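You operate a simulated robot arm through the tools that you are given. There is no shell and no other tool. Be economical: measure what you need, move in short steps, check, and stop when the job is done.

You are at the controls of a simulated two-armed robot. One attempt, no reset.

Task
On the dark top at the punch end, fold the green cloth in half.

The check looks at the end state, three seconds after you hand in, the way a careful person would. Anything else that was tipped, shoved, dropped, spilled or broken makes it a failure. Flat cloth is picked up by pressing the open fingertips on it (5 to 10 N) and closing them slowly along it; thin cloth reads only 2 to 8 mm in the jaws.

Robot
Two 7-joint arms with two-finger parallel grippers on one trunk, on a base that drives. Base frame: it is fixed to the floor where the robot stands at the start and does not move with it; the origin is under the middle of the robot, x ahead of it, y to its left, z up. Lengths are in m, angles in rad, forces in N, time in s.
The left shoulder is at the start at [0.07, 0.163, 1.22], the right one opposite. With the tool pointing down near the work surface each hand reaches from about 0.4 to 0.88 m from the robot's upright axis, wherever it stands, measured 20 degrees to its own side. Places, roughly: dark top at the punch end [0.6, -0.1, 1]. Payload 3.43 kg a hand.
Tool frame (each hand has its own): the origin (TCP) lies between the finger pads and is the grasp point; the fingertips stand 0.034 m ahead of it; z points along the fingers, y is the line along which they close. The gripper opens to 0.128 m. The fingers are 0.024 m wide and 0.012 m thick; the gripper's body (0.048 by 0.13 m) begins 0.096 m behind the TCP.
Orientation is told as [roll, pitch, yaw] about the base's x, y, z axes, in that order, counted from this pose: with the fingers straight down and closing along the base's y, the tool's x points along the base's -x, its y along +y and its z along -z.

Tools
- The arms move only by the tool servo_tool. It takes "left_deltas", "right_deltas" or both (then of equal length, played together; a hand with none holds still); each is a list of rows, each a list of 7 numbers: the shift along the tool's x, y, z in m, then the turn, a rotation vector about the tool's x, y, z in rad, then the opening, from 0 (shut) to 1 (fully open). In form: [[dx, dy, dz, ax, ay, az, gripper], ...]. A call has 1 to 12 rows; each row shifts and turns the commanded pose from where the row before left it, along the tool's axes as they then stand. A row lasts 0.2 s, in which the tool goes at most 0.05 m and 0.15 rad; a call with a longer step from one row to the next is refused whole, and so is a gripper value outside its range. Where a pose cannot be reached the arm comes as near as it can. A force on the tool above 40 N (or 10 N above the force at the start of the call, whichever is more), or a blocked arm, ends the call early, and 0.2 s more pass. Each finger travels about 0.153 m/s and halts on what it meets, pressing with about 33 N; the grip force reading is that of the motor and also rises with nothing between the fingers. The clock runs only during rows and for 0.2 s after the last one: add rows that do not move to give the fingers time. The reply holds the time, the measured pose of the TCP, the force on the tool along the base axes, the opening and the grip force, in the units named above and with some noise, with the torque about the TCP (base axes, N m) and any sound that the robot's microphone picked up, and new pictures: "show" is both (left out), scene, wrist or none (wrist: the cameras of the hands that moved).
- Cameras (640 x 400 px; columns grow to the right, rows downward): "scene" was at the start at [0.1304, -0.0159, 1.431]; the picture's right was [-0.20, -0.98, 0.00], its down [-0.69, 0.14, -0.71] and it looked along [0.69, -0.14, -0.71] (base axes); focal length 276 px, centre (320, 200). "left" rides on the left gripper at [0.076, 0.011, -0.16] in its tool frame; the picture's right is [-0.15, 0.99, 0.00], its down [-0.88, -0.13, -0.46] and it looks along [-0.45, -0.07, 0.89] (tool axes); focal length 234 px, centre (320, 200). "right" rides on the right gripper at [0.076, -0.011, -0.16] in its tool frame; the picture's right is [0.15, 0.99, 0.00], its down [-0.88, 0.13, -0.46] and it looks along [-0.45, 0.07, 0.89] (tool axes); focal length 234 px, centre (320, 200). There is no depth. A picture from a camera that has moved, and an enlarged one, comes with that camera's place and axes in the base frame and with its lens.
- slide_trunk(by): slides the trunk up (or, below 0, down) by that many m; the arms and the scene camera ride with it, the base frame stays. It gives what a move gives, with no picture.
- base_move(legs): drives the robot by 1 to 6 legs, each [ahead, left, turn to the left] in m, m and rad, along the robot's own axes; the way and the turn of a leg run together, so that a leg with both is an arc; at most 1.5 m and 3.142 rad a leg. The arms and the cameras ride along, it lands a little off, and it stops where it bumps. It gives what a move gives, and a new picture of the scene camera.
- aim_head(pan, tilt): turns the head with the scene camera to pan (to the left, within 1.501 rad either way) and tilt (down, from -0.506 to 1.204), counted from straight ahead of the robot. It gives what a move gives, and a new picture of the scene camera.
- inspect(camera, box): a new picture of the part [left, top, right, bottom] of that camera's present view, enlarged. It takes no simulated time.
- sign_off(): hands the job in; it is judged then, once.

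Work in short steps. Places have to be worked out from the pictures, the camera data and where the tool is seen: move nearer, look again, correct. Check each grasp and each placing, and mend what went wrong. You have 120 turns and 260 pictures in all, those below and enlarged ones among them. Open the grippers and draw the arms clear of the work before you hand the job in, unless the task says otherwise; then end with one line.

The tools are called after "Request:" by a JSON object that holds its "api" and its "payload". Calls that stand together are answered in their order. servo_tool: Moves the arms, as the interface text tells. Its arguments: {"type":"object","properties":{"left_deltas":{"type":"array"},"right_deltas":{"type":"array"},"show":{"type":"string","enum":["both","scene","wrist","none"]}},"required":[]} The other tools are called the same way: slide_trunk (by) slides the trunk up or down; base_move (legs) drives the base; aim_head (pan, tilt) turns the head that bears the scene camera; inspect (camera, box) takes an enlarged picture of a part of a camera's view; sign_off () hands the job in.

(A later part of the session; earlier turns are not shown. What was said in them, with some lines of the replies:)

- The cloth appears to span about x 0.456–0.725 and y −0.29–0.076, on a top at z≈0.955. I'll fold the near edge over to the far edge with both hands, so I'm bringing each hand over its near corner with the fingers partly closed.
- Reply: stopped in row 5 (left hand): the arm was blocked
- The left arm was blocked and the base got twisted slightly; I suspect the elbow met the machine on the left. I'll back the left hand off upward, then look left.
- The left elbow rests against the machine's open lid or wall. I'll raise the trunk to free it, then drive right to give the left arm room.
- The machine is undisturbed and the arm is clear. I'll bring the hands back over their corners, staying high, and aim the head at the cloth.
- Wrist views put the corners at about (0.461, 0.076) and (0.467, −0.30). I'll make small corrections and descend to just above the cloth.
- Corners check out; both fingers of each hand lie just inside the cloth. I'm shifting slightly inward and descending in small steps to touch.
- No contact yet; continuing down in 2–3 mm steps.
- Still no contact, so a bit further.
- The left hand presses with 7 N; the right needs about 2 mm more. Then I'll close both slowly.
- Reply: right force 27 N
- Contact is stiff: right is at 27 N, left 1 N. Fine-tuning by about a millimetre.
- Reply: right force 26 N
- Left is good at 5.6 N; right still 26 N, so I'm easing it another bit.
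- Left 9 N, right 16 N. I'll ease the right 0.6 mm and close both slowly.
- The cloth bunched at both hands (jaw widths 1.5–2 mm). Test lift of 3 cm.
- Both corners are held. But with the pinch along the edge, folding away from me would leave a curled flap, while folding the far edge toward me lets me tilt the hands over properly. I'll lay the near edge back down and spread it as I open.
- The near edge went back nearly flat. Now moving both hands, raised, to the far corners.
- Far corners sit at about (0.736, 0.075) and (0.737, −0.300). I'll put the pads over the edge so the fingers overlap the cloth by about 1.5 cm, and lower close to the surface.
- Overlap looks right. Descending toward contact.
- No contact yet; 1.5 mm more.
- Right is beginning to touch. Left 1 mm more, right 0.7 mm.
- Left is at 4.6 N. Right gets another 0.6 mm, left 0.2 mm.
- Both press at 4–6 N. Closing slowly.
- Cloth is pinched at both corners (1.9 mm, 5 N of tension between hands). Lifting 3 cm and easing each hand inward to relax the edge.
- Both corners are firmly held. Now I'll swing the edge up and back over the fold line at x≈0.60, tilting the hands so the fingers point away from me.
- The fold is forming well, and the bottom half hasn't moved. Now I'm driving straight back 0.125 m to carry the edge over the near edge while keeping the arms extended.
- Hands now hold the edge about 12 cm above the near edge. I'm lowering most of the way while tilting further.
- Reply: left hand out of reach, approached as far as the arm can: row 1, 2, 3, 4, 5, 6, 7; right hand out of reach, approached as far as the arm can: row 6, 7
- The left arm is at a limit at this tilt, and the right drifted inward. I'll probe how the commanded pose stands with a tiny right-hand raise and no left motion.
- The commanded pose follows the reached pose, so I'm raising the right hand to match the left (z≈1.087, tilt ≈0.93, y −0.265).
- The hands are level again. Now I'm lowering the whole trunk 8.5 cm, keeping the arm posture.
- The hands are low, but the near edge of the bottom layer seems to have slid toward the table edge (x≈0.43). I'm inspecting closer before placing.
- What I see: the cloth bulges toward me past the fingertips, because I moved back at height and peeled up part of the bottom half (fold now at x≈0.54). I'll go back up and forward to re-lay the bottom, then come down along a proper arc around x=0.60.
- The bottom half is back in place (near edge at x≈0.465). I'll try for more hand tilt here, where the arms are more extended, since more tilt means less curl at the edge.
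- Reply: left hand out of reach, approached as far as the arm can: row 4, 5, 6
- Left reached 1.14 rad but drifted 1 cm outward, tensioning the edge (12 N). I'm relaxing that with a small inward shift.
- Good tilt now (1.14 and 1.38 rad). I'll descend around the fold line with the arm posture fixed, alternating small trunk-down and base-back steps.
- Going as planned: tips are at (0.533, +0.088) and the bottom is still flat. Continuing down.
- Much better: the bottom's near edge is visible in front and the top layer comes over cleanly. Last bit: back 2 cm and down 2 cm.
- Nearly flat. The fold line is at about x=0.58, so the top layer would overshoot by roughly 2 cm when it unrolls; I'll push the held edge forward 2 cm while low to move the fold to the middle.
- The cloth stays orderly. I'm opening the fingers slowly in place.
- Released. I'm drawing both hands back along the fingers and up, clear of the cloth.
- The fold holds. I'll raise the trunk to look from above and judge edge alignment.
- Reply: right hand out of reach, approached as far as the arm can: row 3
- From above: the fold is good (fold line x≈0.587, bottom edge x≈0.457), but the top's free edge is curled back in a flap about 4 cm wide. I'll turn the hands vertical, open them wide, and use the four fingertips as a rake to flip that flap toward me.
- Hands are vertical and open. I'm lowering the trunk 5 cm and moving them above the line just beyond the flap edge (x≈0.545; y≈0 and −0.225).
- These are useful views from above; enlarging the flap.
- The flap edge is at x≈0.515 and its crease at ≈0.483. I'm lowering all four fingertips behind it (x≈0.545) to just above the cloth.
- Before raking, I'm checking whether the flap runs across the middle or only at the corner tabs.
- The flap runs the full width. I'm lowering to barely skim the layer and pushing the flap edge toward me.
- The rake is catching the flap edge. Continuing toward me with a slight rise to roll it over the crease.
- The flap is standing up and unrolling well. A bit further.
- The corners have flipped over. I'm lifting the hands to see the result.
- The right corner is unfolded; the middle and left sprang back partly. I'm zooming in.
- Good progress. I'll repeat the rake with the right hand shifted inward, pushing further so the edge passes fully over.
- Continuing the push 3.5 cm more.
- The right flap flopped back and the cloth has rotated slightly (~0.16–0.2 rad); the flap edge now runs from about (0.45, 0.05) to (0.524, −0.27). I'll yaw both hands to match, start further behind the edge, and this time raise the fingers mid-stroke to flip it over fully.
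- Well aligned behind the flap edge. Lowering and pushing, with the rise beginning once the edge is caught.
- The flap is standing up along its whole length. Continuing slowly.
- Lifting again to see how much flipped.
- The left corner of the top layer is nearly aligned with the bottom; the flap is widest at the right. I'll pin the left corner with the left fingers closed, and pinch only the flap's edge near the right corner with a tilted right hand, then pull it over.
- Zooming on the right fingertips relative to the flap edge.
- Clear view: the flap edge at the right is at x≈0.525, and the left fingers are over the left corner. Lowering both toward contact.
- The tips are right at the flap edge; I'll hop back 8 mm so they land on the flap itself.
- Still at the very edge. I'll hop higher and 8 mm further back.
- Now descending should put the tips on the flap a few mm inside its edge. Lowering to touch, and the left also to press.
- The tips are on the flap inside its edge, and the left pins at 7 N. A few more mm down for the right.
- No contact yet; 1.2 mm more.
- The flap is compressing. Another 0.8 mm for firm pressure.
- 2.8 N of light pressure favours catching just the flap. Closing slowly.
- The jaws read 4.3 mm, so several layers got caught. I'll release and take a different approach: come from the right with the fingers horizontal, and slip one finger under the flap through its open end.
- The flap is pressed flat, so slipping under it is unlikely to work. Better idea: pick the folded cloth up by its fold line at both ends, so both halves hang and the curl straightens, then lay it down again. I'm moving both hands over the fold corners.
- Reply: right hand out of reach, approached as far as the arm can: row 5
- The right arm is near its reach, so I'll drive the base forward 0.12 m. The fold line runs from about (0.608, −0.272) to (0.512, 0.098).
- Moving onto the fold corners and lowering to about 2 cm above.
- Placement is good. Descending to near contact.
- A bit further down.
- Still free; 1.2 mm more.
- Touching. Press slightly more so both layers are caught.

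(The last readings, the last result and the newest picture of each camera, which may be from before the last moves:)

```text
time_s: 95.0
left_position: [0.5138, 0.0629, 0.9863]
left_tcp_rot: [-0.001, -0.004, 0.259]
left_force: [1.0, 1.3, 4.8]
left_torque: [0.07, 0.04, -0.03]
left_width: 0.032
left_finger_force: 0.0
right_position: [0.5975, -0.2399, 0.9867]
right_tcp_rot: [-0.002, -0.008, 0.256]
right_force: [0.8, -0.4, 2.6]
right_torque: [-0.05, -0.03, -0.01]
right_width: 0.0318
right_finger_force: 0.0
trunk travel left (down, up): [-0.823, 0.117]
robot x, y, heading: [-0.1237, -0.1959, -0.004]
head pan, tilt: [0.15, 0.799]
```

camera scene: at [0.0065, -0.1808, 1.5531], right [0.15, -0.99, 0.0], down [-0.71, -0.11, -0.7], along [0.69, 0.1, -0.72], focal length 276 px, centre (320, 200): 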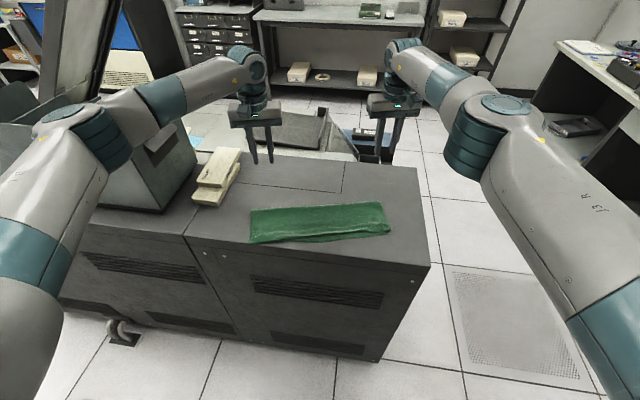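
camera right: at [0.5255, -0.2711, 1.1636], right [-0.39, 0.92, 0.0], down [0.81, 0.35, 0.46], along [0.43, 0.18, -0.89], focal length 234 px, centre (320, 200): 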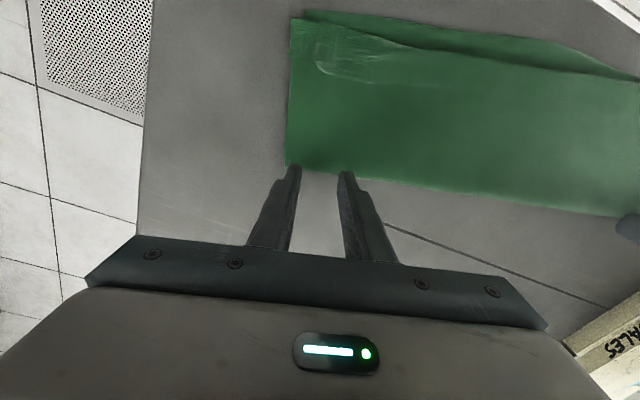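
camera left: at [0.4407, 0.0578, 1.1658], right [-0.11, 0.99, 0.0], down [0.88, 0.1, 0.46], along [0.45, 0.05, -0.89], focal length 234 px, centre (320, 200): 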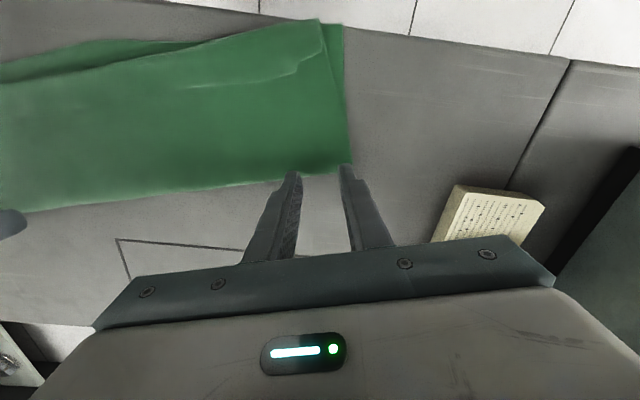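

Left 5 N, right 2.6 N. A last nudge and then close slowly.

Request:
{"api": "servo_tool", "payload": {"left_deltas": [[0, 0, 0.0003, 0, 0, 0, 0.25], [0, 0, 0, 0, 0, 0, 0.22], [0, 0, 0, 0, 0, 0, 0.19], [0, 0, 0, 0, 0, 0, 0.16], [0, 0, 0, 0, 0, 0, 0.13], [0, 0, 0, 0, 0, 0, 0.1], [0, 0, 0, 0, 0, 0, 0.07], [0, 0, 0, 0, 0, 0, 0.04], [0, 0, 0, 0, 0, 0, 0], [0, 0, 0, 0, 0, 0, 0]], "right_deltas": [[0, 0, 0.0006, 0, 0, 0, 0.25], [0, 0, 0, 0, 0, 0, 0.22], [0, 0, 0, 0, 0, 0, 0.19], [0, 0, 0, 0, 0, 0, 0.16], [0, 0, 0, 0, 0, 0, 0.13], [0, 0, 0, 0, 0, 0, 0.1], [0, 0, 0, 0, 0, 0, 0.07], [0, 0, 0, 0, 0, 0, 0.04], [0, 0, 0, 0, 0, 0, 0], [0, 0, 0, 0, 0, 0, 0]], "show": "wrist"}}

```text
time_s: 97.2
left_position: [0.5133, 0.0631, 0.9863]
left_tcp_rot: [-0.001, -0.003, 0.259]
left_force: [0.8, -4.5, 5.0]
left_torque: [-0.04, -0.04, 0.06]
left_width: 0.0016
left_finger_force: 33.0
right_position: [0.5953, -0.2388, 0.9871]
right_tcp_rot: [-0.001, -0.012, 0.259]
right_force: [-0.3, 4.6, 8.0]
right_torque: [0.14, 0.08, -0.05]
right_width: 0.0017
right_finger_force: 33.0
trunk travel left (down, up): [-0.823, 0.117]
robot x, y, heading: [-0.123, -0.1908, -0.001]
head pan, tilt: [0.15, 0.799]
camera right: at [0.5241, -0.2693, 1.1455], right [-0.39, 0.92, 0.0], down [0.81, 0.35, 0.46], along [0.43, 0.18, -0.89], focal length 234 px, centre (320, 200)
camera left: at [0.4372, 0.0546, 1.1453], right [-0.11, 0.99, 0.0], down [0.88, 0.1, 0.46], along [0.46, 0.05, -0.89], focal length 234 px, centre (320, 200)
```

right: 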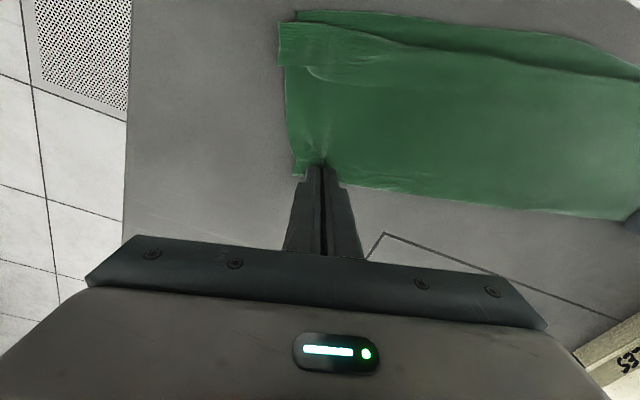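
left: 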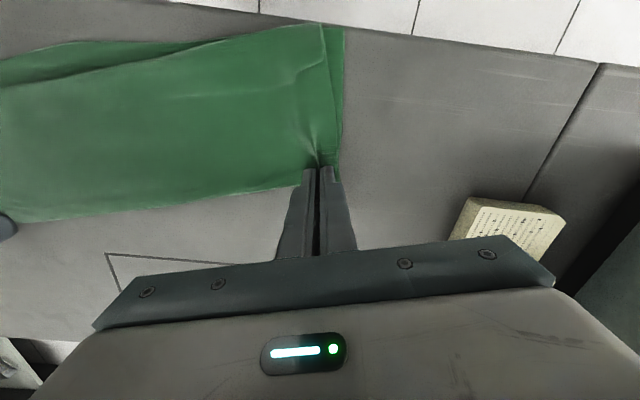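

Only about 1.6 mm is held, i.e. the top ply at the fold, but the bottom ply is joined right there, so lifting should hang both halves. Lifting straight up 19 cm.

Request:
{"api": "servo_tool", "payload": {"left_deltas": [[0, 0, -0.01, 0, 0, 0, 0], [0, -0.001, -0.018, 0, 0, 0, 0], [0, -0.001, -0.018, 0, 0, 0, 0], [0, 0, -0.018, 0, 0, 0, 0], [0, 0, -0.018, 0, 0, 0, 0], [0, 0, -0.018, 0, 0, 0, 0], [0, 0, -0.018, 0, 0, 0, 0], [0, 0, -0.018, 0, 0, 0, 0], [0, 0, -0.018, 0, 0, 0, 0], [0, 0, -0.018, 0, 0, 0, 0], [0, 0, -0.018, 0, 0, 0, 0]], "right_deltas": [[0, 0, -0.01, 0, 0, 0, 0], [0, 0.001, -0.018, 0, 0, 0, 0], [0, 0.001, -0.018, 0, 0, 0, 0], [0, 0, -0.018, 0, 0, 0, 0], [0, 0, -0.018, 0, 0, 0, 0], [0, 0, -0.018, 0, 0, 0, 0], [0, 0, -0.018, 0, 0, 0, 0], [0, 0, -0.018, 0, 0, 0, 0], [0, 0, -0.018, 0, 0, 0, 0], [0, 0, -0.018, 0, 0, 0, 0], [0, 0, -0.018, 0, 0, 0, 0]]}}

Request:
{"api": "inspect", "payload": {"camera": "scene", "box": [220, 90, 440, 260]}}

```text
time_s: 99.6
left_position: [0.5138, 0.0618, 1.1764]
left_tcp_rot: [-0.001, -0.003, 0.259]
left_force: [0.0, -1.6, -0.1]
left_torque: [-0.06, -0.05, 0.04]
left_width: 0.0019
left_finger_force: 33.0
right_position: [0.5948, -0.2376, 1.1768]
right_tcp_rot: [-0.002, -0.009, 0.258]
right_force: [-1.5, 1.7, -0.5]
right_torque: [0.07, -0.01, -0.06]
right_width: 0.0018
right_finger_force: 33.0
trunk travel left (down, up): [-0.823, 0.117]
robot x, y, heading: [-0.1222, -0.1919, -0.002]
head pan, tilt: [0.15, 0.799]
camera scene: at [0.0075, -0.1807, 1.5528], right [0.15, -0.99, 0.0], down [-0.71, -0.11, -0.7], along [0.69, 0.1, -0.72], focal length 276 px, centre (320, 200)
camera right: at [0.5232, -0.2677, 1.3355], right [-0.39, 0.92, 0.0], down [0.81, 0.35, 0.46], along [0.43, 0.18, -0.89], focal length 234 px, centre (320, 200)
camera left: at [0.4383, 0.053, 1.3354], right [-0.11, 0.99, 0.0], down [0.88, 0.1, 0.46], along [0.45, 0.05, -0.89], focal length 234 px, centre (320, 200)
```

scene: 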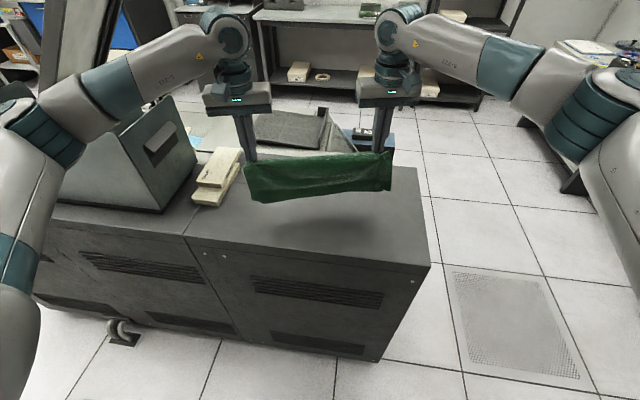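
right: 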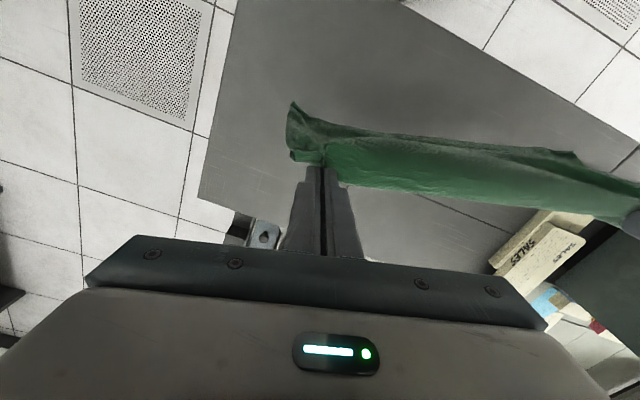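
left: 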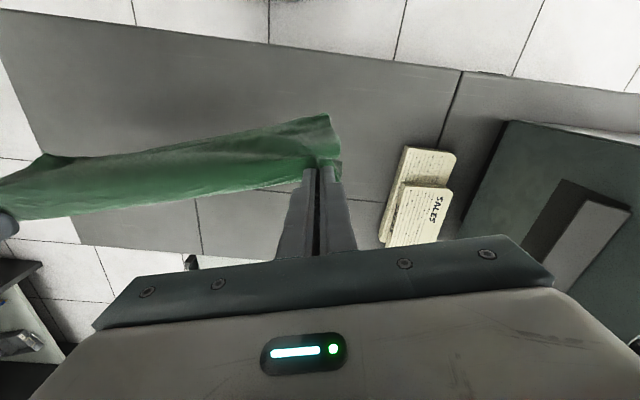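

```text
2.35 times, centred on (330, 175) of scene
camera zoom: at [0.0075, -0.1807, 1.5528], right [0.15, -0.99, 0.0], down [-0.71, -0.11, -0.7], along [0.69, 0.1, -0.72], focal length 650 px, centre (296, 259)
```

zoom: 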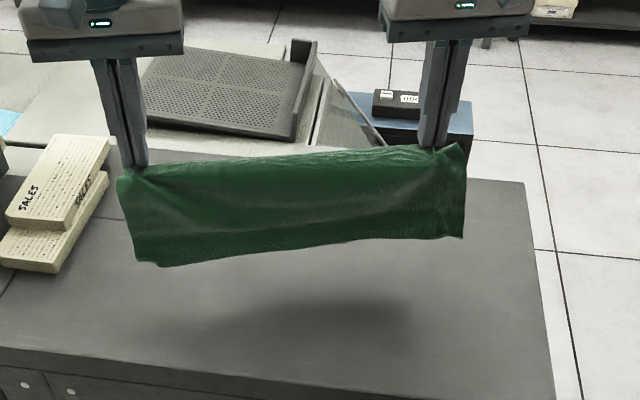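

Excellent: it hangs neatly folded and the curl is gone. I'm shifting it back 6 cm and lowering so the loose edges just reach the table.

Request:
{"api": "servo_tool", "payload": {"left_deltas": [[0.015, 0, 0.01, 0, 0, 0, 0], [0.015, 0, 0.012, 0, 0, 0, 0], [0.015, 0, 0.012, 0, 0, 0, 0], [0.015, 0, 0.012, 0, 0, 0, 0], [0, 0, 0, 0, 0, 0, 0], [0, 0, 0, 0, 0, 0, 0], [0, 0, 0, 0, 0, 0, 0]], "right_deltas": [[0.015, 0, 0.01, 0, 0, 0, 0], [0.015, 0, 0.012, 0, 0, 0, 0], [0.015, 0, 0.012, 0, 0, 0, 0], [0.015, 0, 0.012, 0, 0, 0, 0], [0, 0, 0, 0, 0, 0, 0], [0, 0, 0, 0, 0, 0, 0], [0, 0, 0, 0, 0, 0, 0]], "show": "none"}}

Request:
{"api": "inspect", "payload": {"camera": "scene", "box": [220, 90, 440, 260]}}

Request:
{"api": "inspect", "payload": {"camera": "right", "box": [220, 50, 640, 312]}}

```text
time_s: 101.2
left_position: [0.4562, 0.0451, 1.1297]
left_tcp_rot: [0.0, 0.0, 0.26]
left_force: [0.6, -1.9, -0.3]
left_torque: [0.0, -0.03, 0.04]
left_width: 0.0019
left_finger_force: 33.1
right_position: [0.5362, -0.254, 1.1292]
right_tcp_rot: [0.0, -0.01, 0.257]
right_force: [-1.1, 1.8, -0.1]
right_torque: [0.06, 0.03, -0.03]
right_width: 0.0016
right_finger_force: 32.7
trunk travel left (down, up): [-0.823, 0.117]
robot x, y, heading: [-0.1223, -0.1948, -0.002]
head pan, tilt: [0.15, 0.799]
```

```text
2.35 times, centred on (330, 175) of scene
camera zoom: at [0.008, -0.1808, 1.5529], right [0.15, -0.99, 0.0], down [-0.71, -0.11, -0.7], along [0.69, 0.1, -0.72], focal length 650 px, centre (296, 259)
```

zoom: 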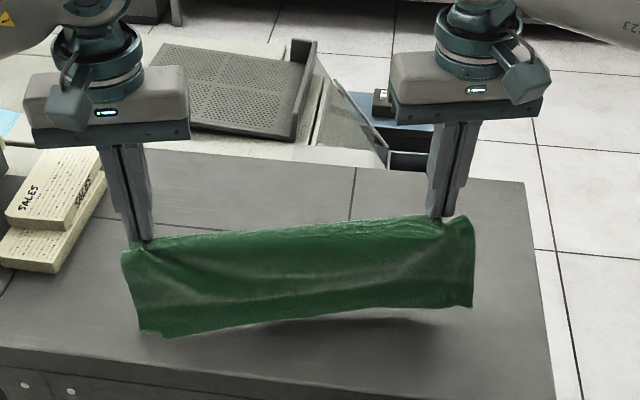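

```text
1.52 times, centred on (430, 181) of right
camera zoom: at [0.4656, -0.2834, 1.2887], right [-0.39, 0.92, 0.0], down [0.81, 0.35, 0.46], along [0.43, 0.18, -0.89], focal length 357 px, centre (152, 229)
```

zoom: 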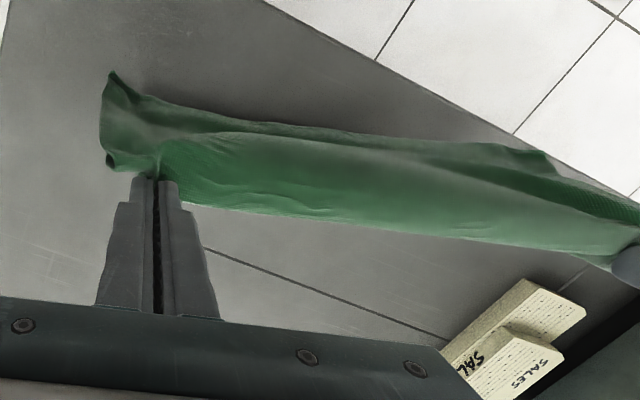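

The bottom edges are about at the table. Now laying it: hands sweep away from me along an arc while lowering.

Request:
{"api": "servo_tool", "payload": {"left_deltas": [[0, 0, 0.01, 0, 0, 0, 0], [-0.02, 0, 0.005, 0, 0, 0, 0], [-0.02, 0, 0.006, 0, 0, 0, 0], [-0.02, 0, 0.009, 0, 0, 0, 0], [-0.02, 0, 0.013, 0, 0, 0, 0], [-0.02, 0, 0.019, 0, 0, 0, 0], [-0.015, 0, 0.023, 0, 0, 0, 0], [-0.01, 0, 0.022, 0, 0, 0, 0], [-0.006, 0, 0.017, 0, 0, 0, 0], [0, 0, 0, 0, 0, 0, 0]], "right_deltas": [[0, 0, 0.01, 0, 0, 0, 0], [-0.02, 0, 0.005, 0, 0, 0, 0], [-0.02, 0, 0.006, 0, 0, 0, 0], [-0.02, 0, 0.009, 0, 0, 0, 0], [-0.02, 0, 0.013, 0, 0, 0, 0], [-0.02, 0, 0.019, 0, 0, 0, 0], [-0.015, 0, 0.023, 0, 0, 0, 0], [-0.01, 0, 0.022, 0, 0, 0, 0], [-0.006, 0, 0.017, 0, 0, 0, 0], [0, 0, 0, 0, 0, 0, 0]]}}

Request:
{"api": "inspect", "payload": {"camera": "scene", "box": [220, 120, 440, 290]}}

```text
time_s: 103.4
left_position: [0.5841, 0.0788, 1.0058]
left_tcp_rot: [0.0, -0.003, 0.26]
left_force: [0.5, -1.2, -0.1]
left_torque: [-0.03, 0.0, 0.02]
left_width: 0.0013
left_finger_force: 33.4
right_position: [0.6636, -0.2209, 1.0078]
right_tcp_rot: [0.001, -0.007, 0.257]
right_force: [-0.3, 1.4, 0.0]
right_torque: [0.06, 0.02, 0.03]
right_width: 0.0016
right_finger_force: 31.8
trunk travel left (down, up): [-0.823, 0.117]
robot x, y, heading: [-0.1222, -0.1935, -0.003]
head pan, tilt: [0.15, 0.799]
camera scene: at [0.0078, -0.181, 1.5529], right [0.15, -0.99, 0.0], down [-0.71, -0.11, -0.7], along [0.69, 0.1, -0.72], focal length 276 px, centre (320, 200)
camera right: at [0.5931, -0.2503, 1.1657], right [-0.39, 0.92, 0.0], down [0.81, 0.35, 0.46], along [0.43, 0.18, -0.89], focal length 234 px, centre (320, 200)
camera left: at [0.5079, 0.0703, 1.1643], right [-0.11, 0.99, 0.0], down [0.88, 0.1, 0.46], along [0.45, 0.05, -0.89], focal length 234 px, centre (320, 200)
```

scene: 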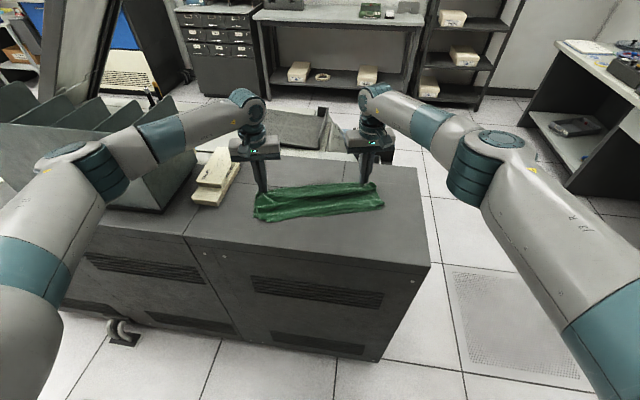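
right: 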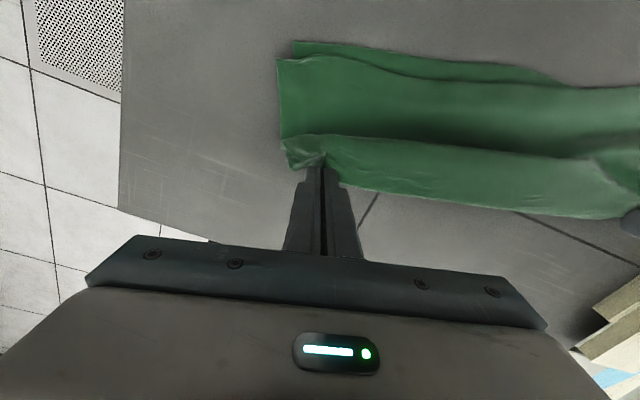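
left: 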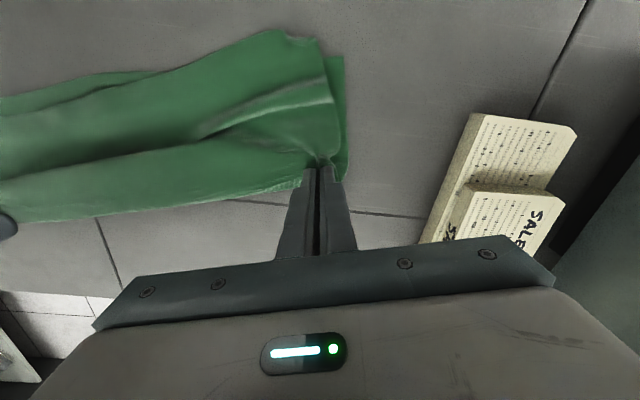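

```text
2.35 times, centred on (330, 205) of scene
camera zoom: at [0.0078, -0.181, 1.5529], right [0.15, -0.99, 0.0], down [-0.71, -0.11, -0.7], along [0.69, 0.1, -0.72], focal length 650 px, centre (296, 188)
```

zoom: 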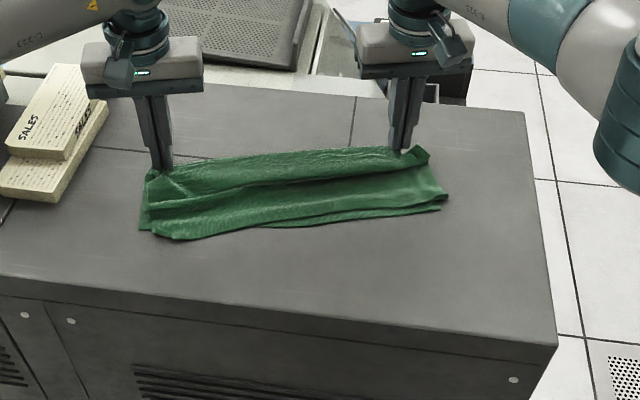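

The flap is unfolded and the cloth lies toward me. I'll lower the rest of the way while pulling about 3 cm further to take out slack.

Request:
{"api": "servo_tool", "payload": {"left_deltas": [[-0.01, 0, 0.004, 0, 0, 0, 0], [-0.01, 0, 0.004, 0, 0, 0, 0], [-0.01, 0, 0.004, 0, 0, 0, 0], [0, 0, 0.003, 0, 0, 0, 0], [0, 0, 0, 0, 0, 0, 0]], "right_deltas": [[-0.01, 0, 0.005, 0, 0, 0, 0], [-0.01, 0, 0.005, 0, 0, 0, 0], [-0.01, 0, 0.004, 0, 0, 0, 0], [0, 0, 0.003, 0, 0, 0, 0], [0, 0, 0, 0, 0, 0, 0]], "show": "wrist"}}

Request:
{"api": "inspect", "payload": {"camera": "scene", "box": [220, 120, 440, 290]}}

```text
time_s: 104.6
left_position: [0.6126, 0.0873, 0.9908]
left_tcp_rot: [0.002, -0.001, 0.261]
left_force: [0.1, -1.3, 0.2]
left_torque: [-0.03, -0.04, 0.01]
left_width: 0.0016
left_finger_force: 32.7
right_position: [0.6764, -0.2154, 0.9959]
right_tcp_rot: [0.0, -0.007, 0.258]
right_force: [0.5, 1.5, 0.5]
right_torque: [0.06, 0.04, -0.02]
right_width: 0.0017
right_finger_force: 32.7
right hand out of reach, approached as far as the arm can: row 2, 3
trunk travel left (down, up): [-0.823, 0.117]
robot x, y, heading: [-0.1212, -0.1926, -0.005]
head pan, tilt: [0.15, 0.799]
camera right: at [0.605, -0.2463, 1.1545], right [-0.39, 0.92, 0.0], down [0.81, 0.35, 0.46], along [0.43, 0.18, -0.89], focal length 234 px, centre (320, 200)
camera left: at [0.5363, 0.0785, 1.1501], right [-0.11, 0.99, 0.0], down [0.88, 0.1, 0.46], along [0.45, 0.05, -0.89], focal length 234 px, centre (320, 200)
```

right: 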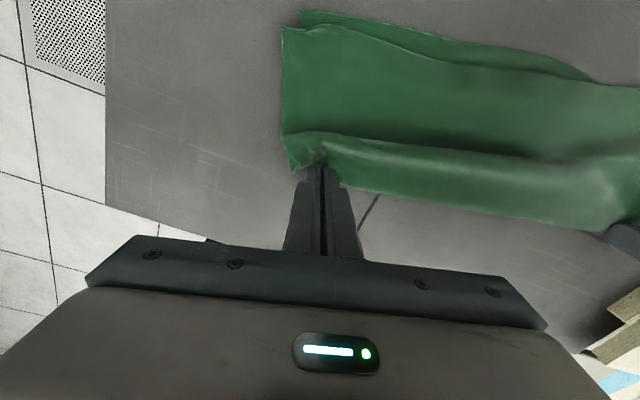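
left: 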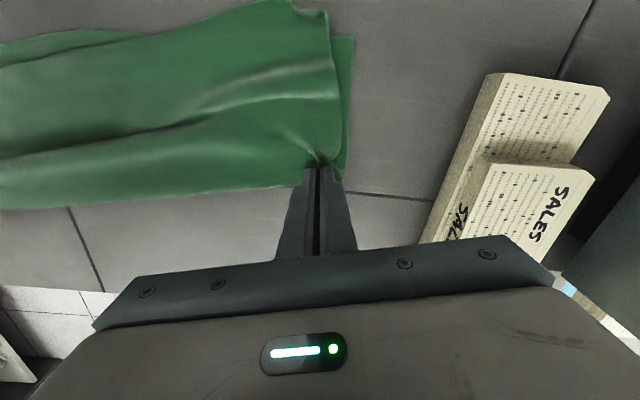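

```text
2.35 times, centred on (330, 205) of scene
camera zoom: at [0.008, -0.1812, 1.5529], right [0.15, -0.99, 0.0], down [-0.71, -0.11, -0.7], along [0.69, 0.1, -0.72], focal length 650 px, centre (296, 188)
```

zoom: 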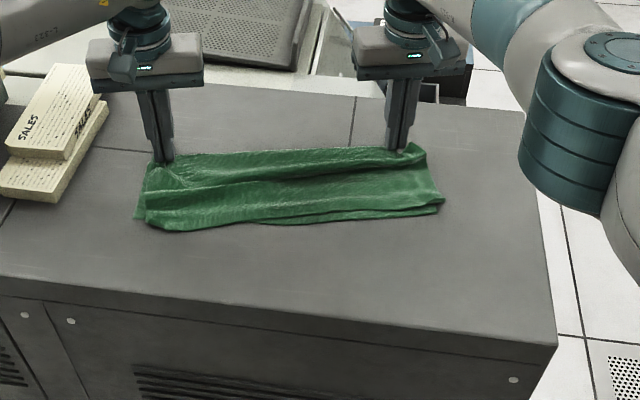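

Nearly there. A small base move forward of 2.5 cm (hands low) will pull the remaining slack out.

Request:
{"api": "base_move", "payload": {"legs": [[0.025, 0, 0]]}}

Request:
{"api": "inspect", "payload": {"camera": "scene", "box": [220, 120, 440, 290]}}

Request:
{"api": "inspect", "payload": {"camera": "left", "box": [0, 0, 480, 300]}}

```text
time_s: 105.4
left_position: [0.6332, 0.0877, 0.9935]
left_tcp_rot: [-0.003, -0.004, 0.262]
left_force: [0.7, -1.0, 0.2]
left_torque: [-0.06, -0.07, 0.02]
left_width: 0.0016
left_finger_force: 33.3
right_position: [0.6979, -0.2157, 0.9993]
right_tcp_rot: [-0.002, -0.013, 0.258]
right_force: [-1.6, 1.8, 0.3]
right_torque: [0.05, -0.06, 0.0]
right_width: 0.0015
right_finger_force: 32.8
trunk travel left (down, up): [-0.823, 0.117]
robot x, y, heading: [-0.0982, -0.1957, 0.001]
head pan, tilt: [0.15, 0.799]
camera scene: at [0.0265, -0.1804, 1.5535], right [0.15, -0.99, 0.0], down [-0.71, -0.11, -0.7], along [0.69, 0.1, -0.71], focal length 276 px, centre (320, 200)
```

scene: 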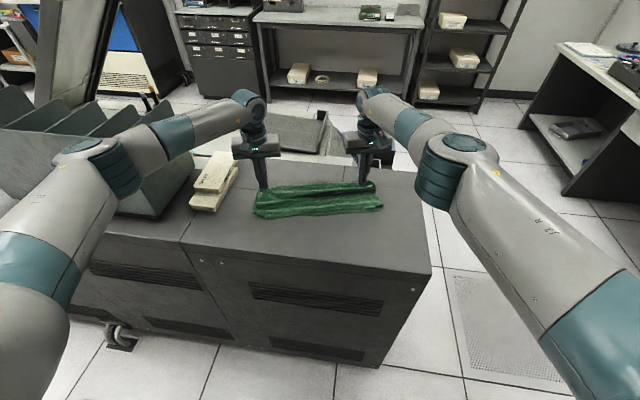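

```text
2.35 times, centred on (330, 205) of scene
camera zoom: at [0.0265, -0.1804, 1.5535], right [0.15, -0.99, 0.0], down [-0.71, -0.11, -0.7], along [0.69, 0.1, -0.71], focal length 650 px, centre (296, 188)
```

zoom: 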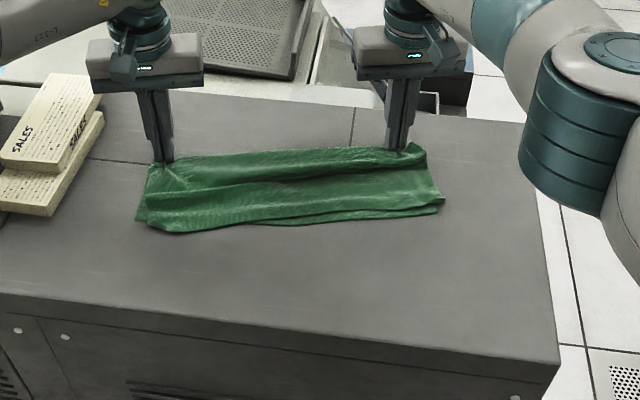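

```text
1.33 times, centred on (240, 150) of left
camera zoom: at [0.5561, 0.0793, 1.1525], right [-0.11, 0.99, 0.0], down [0.88, 0.1, 0.46], along [0.46, 0.05, -0.89], focal length 312 px, centre (427, 267)
```

zoom: 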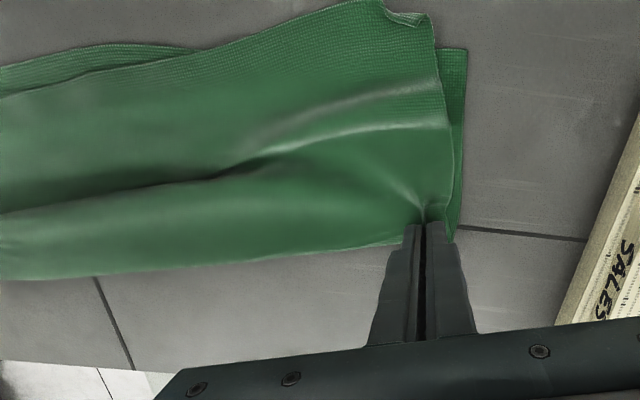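

It's moved to a good spot on the table. Lowering the last millimetres and opening slowly to spread the pinches.

Request:
{"api": "servo_tool", "payload": {"left_deltas": [[0, 0, 0.004, 0, 0, 0, 0], [0, 0, 0.001, 0, 0, 0, 0], [0, 0, 0, 0, 0, 0, 0.05], [0, 0, 0, 0, 0, 0, 0.1], [0, 0, 0, 0, 0, 0, 0.15], [0, 0, 0, 0, 0, 0, 0.2], [0, 0, 0, 0, 0, 0, 0.25], [0, 0, -0.005, 0, 0, 0, 0.25], [0, 0, -0.03, 0, 0, 0, 0.25], [0, 0, -0.04, 0, 0, 0, 0.25], [0, 0, -0.03, 0, 0, 0, 0.25]], "right_deltas": [[0, 0, 0.007, 0, 0, 0, 0], [0, 0, 0.003, 0, 0, 0, 0], [0, 0, 0, 0, 0, 0, 0.05], [0, 0, 0, 0, 0, 0, 0.1], [0, 0, 0, 0, 0, 0, 0.15], [0, 0, 0, 0, 0, 0, 0.2], [0, 0, 0, 0, 0, 0, 0.25], [0, 0, -0.005, 0, 0, 0, 0.25], [0, 0, -0.03, 0, 0, 0, 0.25], [0, 0, -0.04, 0, 0, 0, 0.25], [0, 0, -0.03, 0, 0, 0, 0.25]], "show": "wrist"}}

Request:
{"api": "inspect", "payload": {"camera": "scene", "box": [220, 120, 440, 290]}}

```text
time_s: 107.8
left_position: [0.6355, 0.0872, 1.09]
left_tcp_rot: [0.0, -0.002, 0.261]
left_force: [0.8, -0.3, -0.6]
left_torque: [0.0, 0.0, 0.03]
left_width: 0.0322
left_finger_force: 0.1
right_position: [0.6999, -0.215, 1.0909]
right_tcp_rot: [-0.002, -0.008, 0.258]
right_force: [0.2, -0.3, 0.2]
right_torque: [-0.01, -0.01, -0.01]
right_width: 0.0318
right_finger_force: 0.0
trunk travel left (down, up): [-0.823, 0.117]
robot x, y, heading: [-0.0967, -0.1934, -0.003]
head pan, tilt: [0.15, 0.799]
camera right: at [0.6284, -0.2453, 1.2501], right [-0.39, 0.92, 0.0], down [0.81, 0.35, 0.46], along [0.43, 0.18, -0.89], focal length 234 px, centre (320, 200)
camera left: at [0.5597, 0.0791, 1.2491], right [-0.11, 0.99, 0.0], down [0.88, 0.1, 0.46], along [0.45, 0.05, -0.89], focal length 234 px, centre (320, 200)
```

right: 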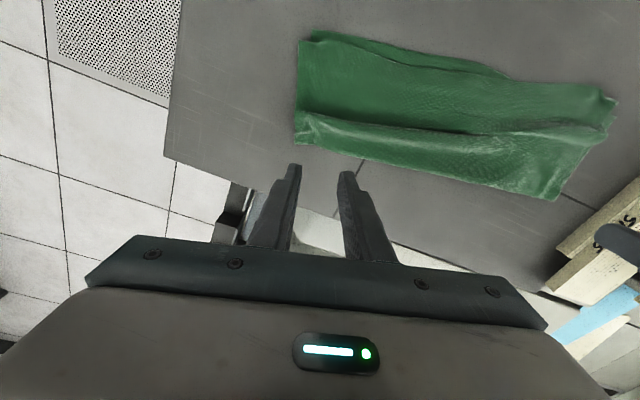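
left: 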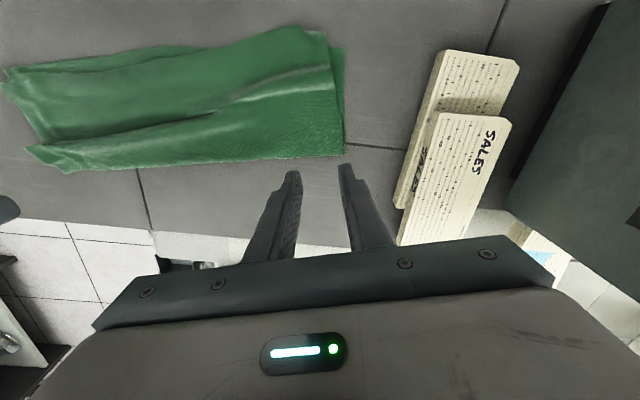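

```text
2.35 times, centred on (330, 205) of scene
camera zoom: at [0.0321, -0.1808, 1.5528], right [0.15, -0.99, 0.0], down [-0.71, -0.11, -0.7], along [0.69, 0.1, -0.72], focal length 650 px, centre (296, 188)
```

zoom: 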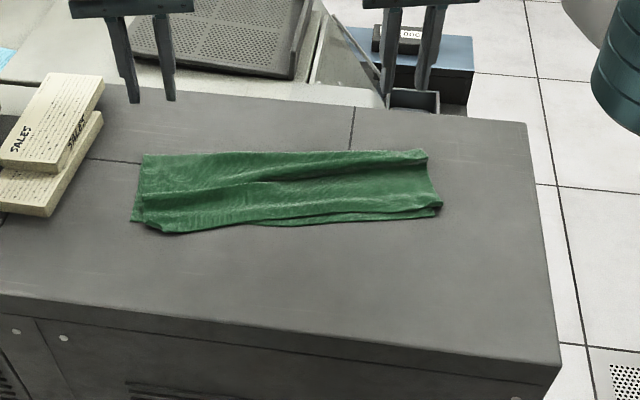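

That's a proper half fold now. Checking the edges and wrinkles closely.

Request:
{"api": "inspect", "payload": {"camera": "left", "box": [0, 10, 360, 235]}}

Request:
{"api": "inspect", "payload": {"camera": "right", "box": [280, 10, 640, 235]}}

```text
1.78 times, centred on (180, 122) of left
camera zoom: at [0.5597, 0.0791, 1.2491], right [-0.11, 0.99, 0.0], down [0.88, 0.1, 0.46], along [0.45, 0.05, -0.89], focal length 416 px, centre (569, 338)
```

zoom: 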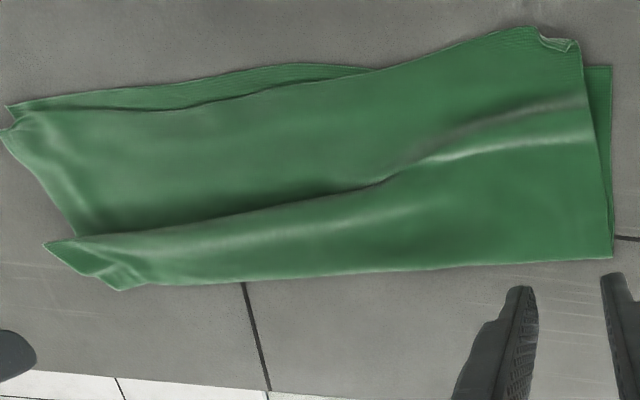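

```text
1.78 times, centred on (460, 122) of right
camera zoom: at [0.6284, -0.2453, 1.2501], right [-0.39, 0.92, 0.0], down [0.81, 0.35, 0.46], along [0.43, 0.18, -0.89], focal length 416 px, centre (71, 338)
```

zoom: 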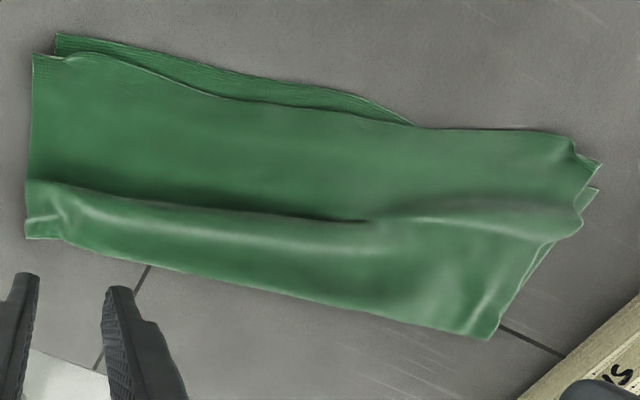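

It's folded in half with edges within about 1–1.5 cm, but there's a soft ridge of slack near the fold. I'll press lightly near the fold with open fingers and draw it outward about 1 cm to flatten the ridge.

Request:
{"api": "servo_tool", "payload": {"left_deltas": [[0.006, -0.027, 0, 0, 0, 0.073, 0.6], [0.006, -0.027, 0, 0, 0, 0, 1], [0, 0, 0.03, 0, 0, 0, 1], [0, 0, 0.03, 0, 0, 0, 1], [0, 0, 0.02, 0, 0, 0, 1], [0, 0, 0.012, 0, 0, 0, 1], [0, 0, 0, 0, 0, 0, 1]], "right_deltas": [[0.006, 0.027, 0, 0, 0, 0.073, 0.6], [0.006, 0.027, 0, 0, 0, 0, 1], [0, 0, 0.03, 0, 0, 0, 1], [0, 0, 0.03, 0, 0, 0, 1], [0, 0, 0.02, 0, 0, 0, 1], [0, 0, 0.012, 0, 0, 0, 1], [0, 0, 0, 0, 0, 0, 1]], "show": "wrist"}}

```text
time_s: 109.4
left_position: [0.6356, 0.0321, 0.9986]
left_tcp_rot: [0.001, -0.003, 0.19]
left_force: [0.3, -0.7, -0.1]
left_torque: [0.0, 0.0, -0.01]
left_width: 0.1277
left_finger_force: 0.0
right_position: [0.6775, -0.1658, 0.9988]
right_tcp_rot: [-0.001, -0.008, 0.184]
right_force: [0.0, 0.5, -0.7]
right_torque: [0.01, -0.02, 0.02]
right_width: 0.128
right_finger_force: 0.1
trunk travel left (down, up): [-0.823, 0.117]
robot x, y, heading: [-0.096, -0.1944, -0.006]
head pan, tilt: [0.15, 0.799]
camera right: at [0.6036, -0.1903, 1.1569], right [-0.33, 0.95, 0.0], down [0.84, 0.29, 0.46], along [0.44, 0.15, -0.89], focal length 234 px, centre (320, 200)
camera left: at [0.5597, 0.0289, 1.1578], right [-0.04, 1.0, 0.0], down [0.89, 0.04, 0.46], along [0.46, 0.02, -0.89], focal length 234 px, centre (320, 200)
```

right: 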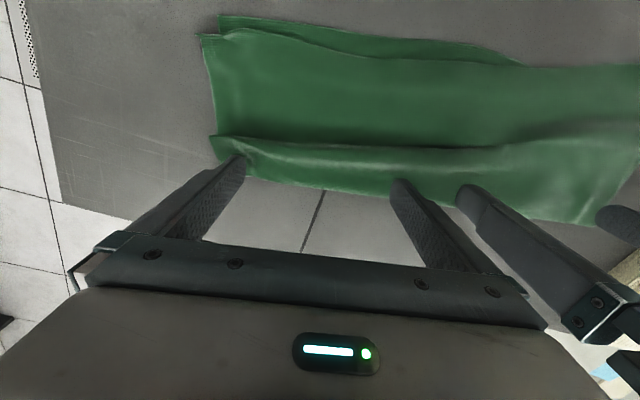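
left: 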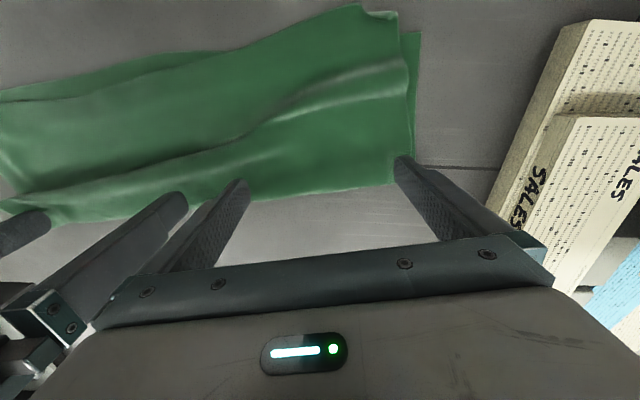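

Tips are right at the fold edge; I'll step in 1 cm, press gently and draw outward.

Request:
{"api": "servo_tool", "payload": {"left_deltas": [[0.012, 0, 0, 0, 0, 0, 1], [0, 0, 0.005, 0, 0, 0, 1], [0, 0, 0.004, 0, 0, 0, 1], [0, 0, 0.002, 0, 0, 0, 1], [0, 0, 0, 0, 0, 0, 1]], "right_deltas": [[0.01, 0, 0, 0, 0, 0, 1], [0, 0, 0.005, 0, 0, 0, 1], [0, 0, 0.004, 0, 0, 0, 1], [0, 0, 0.002, 0, 0, 0, 1], [0, 0, 0, 0, 0, 0, 1]], "show": "none"}}

```text
time_s: 110.6
left_position: [0.6258, 0.0293, 0.9881]
left_tcp_rot: [0.001, -0.004, 0.189]
left_force: [0.9, 1.2, 0.0]
left_torque: [-0.01, -0.03, 0.0]
left_width: 0.1278
left_finger_force: 0.1
right_position: [0.6673, -0.1666, 0.9882]
right_tcp_rot: [0.001, -0.008, 0.186]
right_force: [0.2, 0.5, 0.3]
right_torque: [0.0, 0.0, -0.03]
right_width: 0.128
right_finger_force: 0.0
trunk travel left (down, up): [-0.823, 0.117]
robot x, y, heading: [-0.0981, -0.1951, -0.002]
head pan, tilt: [0.15, 0.799]
```

Lower 1.5 mm more, then draw outward.

Request:
{"api": "servo_tool", "payload": {"left_deltas": [[0, 0, 0.001, 0, 0, 0, 1], [0, 0, 0.0008, 0, 0, 0, 1], [-0.004, 0, 0, 0, 0, 0, 1], [-0.004, 0, 0, 0, 0, 0, 1], [-0.004, 0, 0, 0, 0, 0, 1], [-0.004, 0, 0, 0, 0, 0, 1]], "right_deltas": [[0, 0, 0.001, 0, 0, 0, 1], [0, 0, 0.0008, 0, 0, 0, 1], [-0.004, 0, 0, 0, 0, 0, 1], [-0.004, 0, 0, 0, 0, 0, 1], [-0.004, 0, 0, 0, 0, 0, 1], [-0.004, 0, 0, 0, 0, 0, 1]], "show": "wrist"}}

```text
time_s: 112.0
left_position: [0.6405, 0.0321, 0.9861]
left_tcp_rot: [0.0, -0.002, 0.19]
left_force: [-0.3, 1.0, 1.6]
left_torque: [0.11, 0.01, -0.01]
left_width: 0.1279
left_finger_force: 0.0
right_position: [0.6826, -0.1629, 0.9861]
right_tcp_rot: [0.0, -0.01, 0.185]
right_force: [-0.2, 0.3, 5.0]
right_torque: [-0.39, 0.01, -0.01]
right_width: 0.1279
right_finger_force: 0.1
trunk travel left (down, up): [-0.823, 0.117]
robot x, y, heading: [-0.0962, -0.1943, -0.002]
head pan, tilt: [0.15, 0.799]
camera right: at [0.6088, -0.1889, 1.1453], right [-0.33, 0.95, 0.0], down [0.84, 0.29, 0.46], along [0.44, 0.15, -0.89], focal length 234 px, centre (320, 200)
camera left: at [0.5635, 0.0305, 1.1455], right [-0.04, 1.0, 0.0], down [0.89, 0.04, 0.46], along [0.46, 0.02, -0.89], focal length 234 px, centre (320, 200)
```

right: 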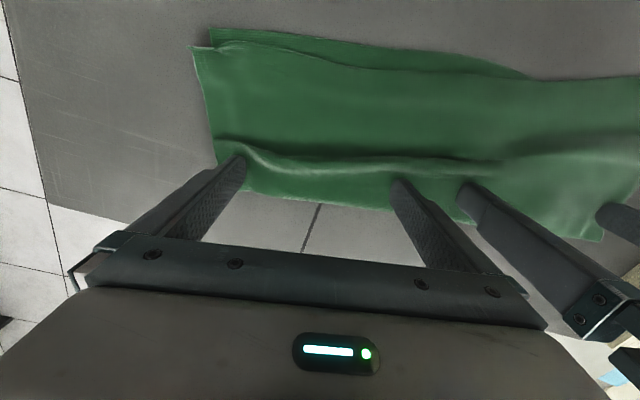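
left: 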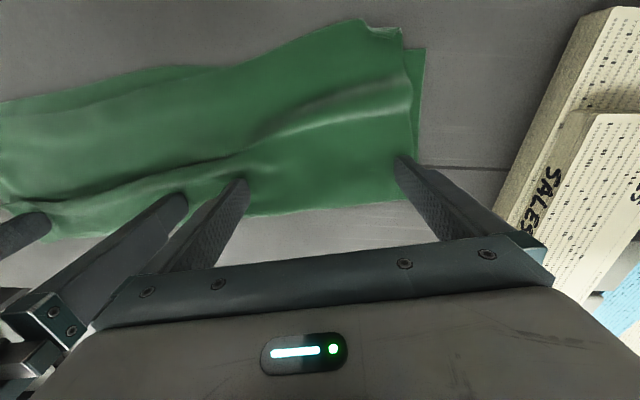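

The ridge is getting narrower. I'll draw another 1 cm, then lift.

Request:
{"api": "servo_tool", "payload": {"left_deltas": [[-0.004, 0, 0.0004, 0, 0, 0, 1], [-0.004, 0, 0, 0, 0, 0, 1], [-0.004, 0, 0, 0, 0, 0, 1], [0, 0, -0.03, 0, 0, 0, 1], [0, 0, -0.04, 0, 0, 0, 1], [0, 0, -0.03, 0, 0, 0, 1]], "right_deltas": [[-0.004, 0, 0, 0, 0, 0, 1], [-0.004, 0, 0, 0, 0, 0, 1], [-0.004, 0, 0, 0, 0, 0, 1], [0, 0, -0.03, 0, 0, 0, 1], [0, 0, -0.04, 0, 0, 0, 1], [0, 0, -0.03, 0, 0, 0, 1]], "show": "wrist"}}

Request:
{"api": "inspect", "payload": {"camera": "scene", "box": [220, 120, 440, 290]}}

```text
time_s: 113.4
left_position: [0.653, 0.0365, 1.0865]
left_tcp_rot: [0.0, -0.002, 0.188]
left_force: [-0.8, -0.1, 0.5]
left_torque: [0.0, -0.02, 0.0]
left_width: 0.128
left_finger_force: 0.1
right_position: [0.6816, -0.1651, 1.0839]
right_tcp_rot: [0.0, -0.011, 0.185]
right_force: [0.2, -1.2, -0.7]
right_torque: [-0.01, 0.02, -0.01]
right_width: 0.1281
right_finger_force: 0.0
right hand out of reach, approached as far as the arm can: row 1, 2, 3
trunk travel left (down, up): [-0.823, 0.117]
robot x, y, heading: [-0.0991, -0.1966, -0.003]
head pan, tilt: [0.15, 0.799]
camera right: at [0.6092, -0.1899, 1.244], right [-0.33, 0.95, 0.0], down [0.84, 0.29, 0.46], along [0.44, 0.15, -0.89], focal length 234 px, centre (320, 200)
camera left: at [0.5761, 0.0328, 1.2452], right [-0.04, 1.0, 0.0], down [0.89, 0.04, 0.46], along [0.46, 0.02, -0.89], focal length 234 px, centre (320, 200)
```

right: 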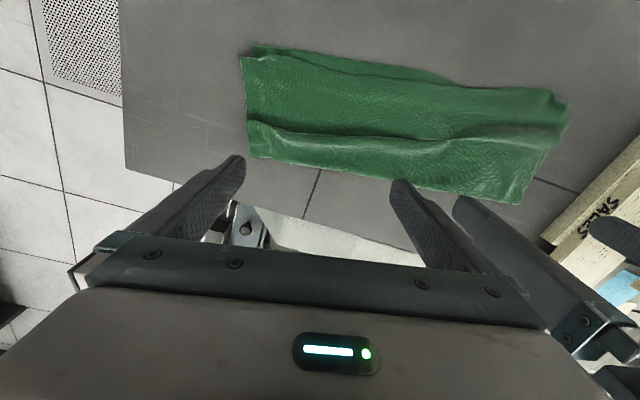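
left: 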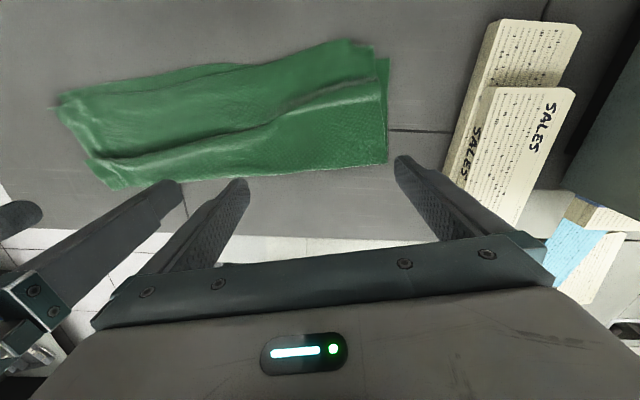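

```text
2.35 times, centred on (330, 205) of scene
camera zoom: at [0.0321, -0.1805, 1.5528], right [0.15, -0.99, 0.0], down [-0.71, -0.11, -0.7], along [0.69, 0.1, -0.72], focal length 650 px, centre (296, 188)
```

zoom: 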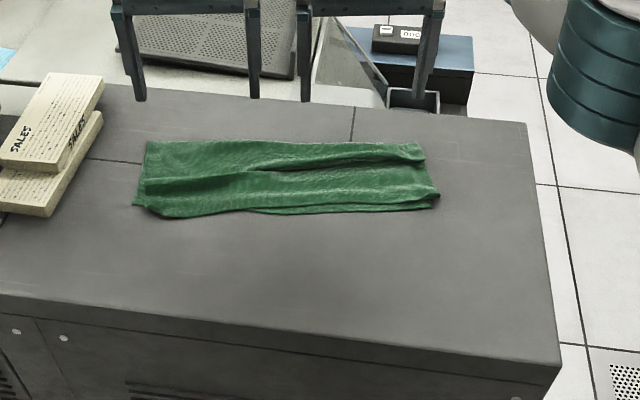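

The cloth lies folded in half with only a soft wrinkle; further raking risks worsening it. I'm withdrawing the arms, up then back.

Request:
{"api": "servo_tool", "payload": {"left_deltas": [[0, 0, -0.04, 0, 0, 0, 1], [0, 0, -0.04, 0, 0, 0, 1], [0.04, 0, -0.02, 0, 0, 0, 1], [0.045, 0, 0, 0, 0, 0, 1], [0.045, 0, 0, 0, 0, 0, 1], [0.045, 0, 0, 0, 0, 0, 1], [0.03, 0, 0, 0, 0, 0, 1]], "right_deltas": [[0, 0, -0.04, 0, 0, 0, 1], [0, 0, -0.04, 0, 0, 0, 1], [0.04, -0.02, -0.02, 0, 0, 0, 1], [0.04, -0.025, 0, 0, 0, 0, 1], [0.04, -0.025, 0, 0, 0, 0, 1], [0.04, -0.025, 0, 0, 0, 0, 1], [0.03, 0, 0, 0, 0, 0, 1]], "show": "scene"}}

Request:
{"api": "base_move", "payload": {"legs": [[-0.2, 0, 0]]}}

Request:
{"api": "inspect", "payload": {"camera": "scene", "box": [200, 80, 440, 230]}}

```text
time_s: 115.0
left_position: [0.4503, -0.0036, 1.1851]
left_tcp_rot: [-0.001, -0.001, 0.19]
left_force: [-0.1, -0.2, 0.2]
left_torque: [0.0, -0.02, -0.02]
left_width: 0.1281
left_finger_force: 0.0
right_position: [0.5115, -0.2946, 1.1842]
right_tcp_rot: [0.0, -0.01, 0.184]
right_force: [-0.7, 0.3, 0.8]
right_torque: [-0.01, -0.02, 0.0]
right_width: 0.1281
right_finger_force: 0.0
trunk travel left (down, up): [-0.823, 0.117]
robot x, y, heading: [-0.096, -0.1938, -0.004]
head pan, tilt: [0.15, 0.799]
camera scene: at [0.031, -0.1806, 1.553], right [0.15, -0.99, 0.0], down [-0.71, -0.11, -0.7], along [0.69, 0.1, -0.72], focal length 276 px, centre (320, 200)
```

scene: 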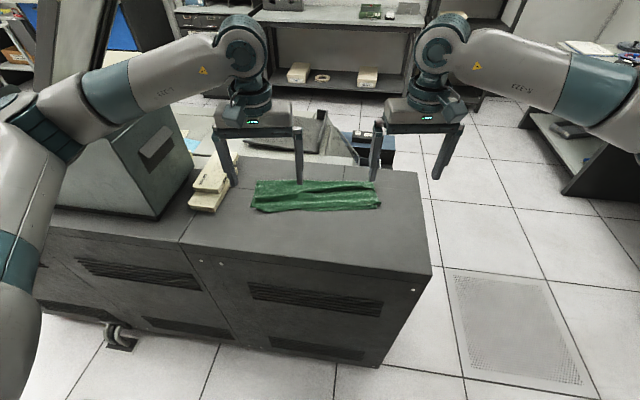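

```text
time_s: 116.6
left_position: [0.2569, -0.0039, 1.1834]
left_tcp_rot: [0.003, 0.0, 0.185]
left_force: [0.2, -0.9, -0.5]
left_torque: [-0.01, 0.01, -0.01]
left_width: 0.1279
left_finger_force: 0.1
right_position: [0.3169, -0.2954, 1.1829]
right_tcp_rot: [0.0, -0.008, 0.183]
right_force: [1.3, 0.1, -1.1]
right_torque: [0.01, 0.04, 0.03]
right_width: 0.1279
right_finger_force: 0.1
trunk travel left (down, up): [-0.823, 0.117]
robot x, y, heading: [-0.2957, -0.1948, 0.002]
head pan, tilt: [0.15, 0.799]
camera scene: at [-0.1622, -0.1805, 1.5525], right [0.15, -0.99, 0.0], down [-0.71, -0.11, -0.7], along [0.69, 0.1, -0.72], focal length 276 px, centre (320, 200)
```

scene: 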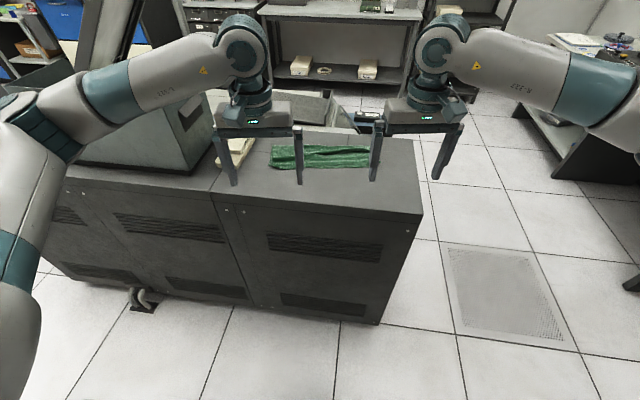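

```text
2.67 times, centred on (320, 155) of scene
camera zoom: at [-0.1622, -0.1805, 1.5525], right [0.15, -0.99, 0.0], down [-0.71, -0.11, -0.7], along [0.69, 0.1, -0.72], focal length 737 px, centre (320, 320)
```

zoom: 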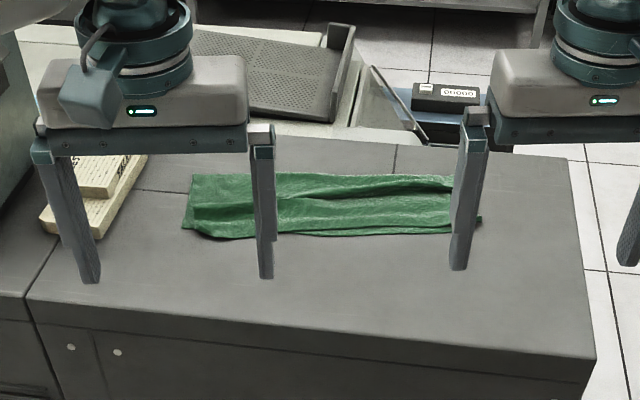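

The cloth is folded in half on the dark top, everything else looks undisturbed, and the grippers are open and clear. Handing in.

Request:
{"api": "sign_off", "payload": {}}

```text
The job is handed in.
```

The green cloth is folded in half on the dark top and handed in. The edges line up to about 1–1.5 cm, a soft wrinkle is left near the fold, and the cloth sits slightly turned and farther back than before. Early on, the left elbow pressed against the machine at the side, but I saw no sign that it moved.
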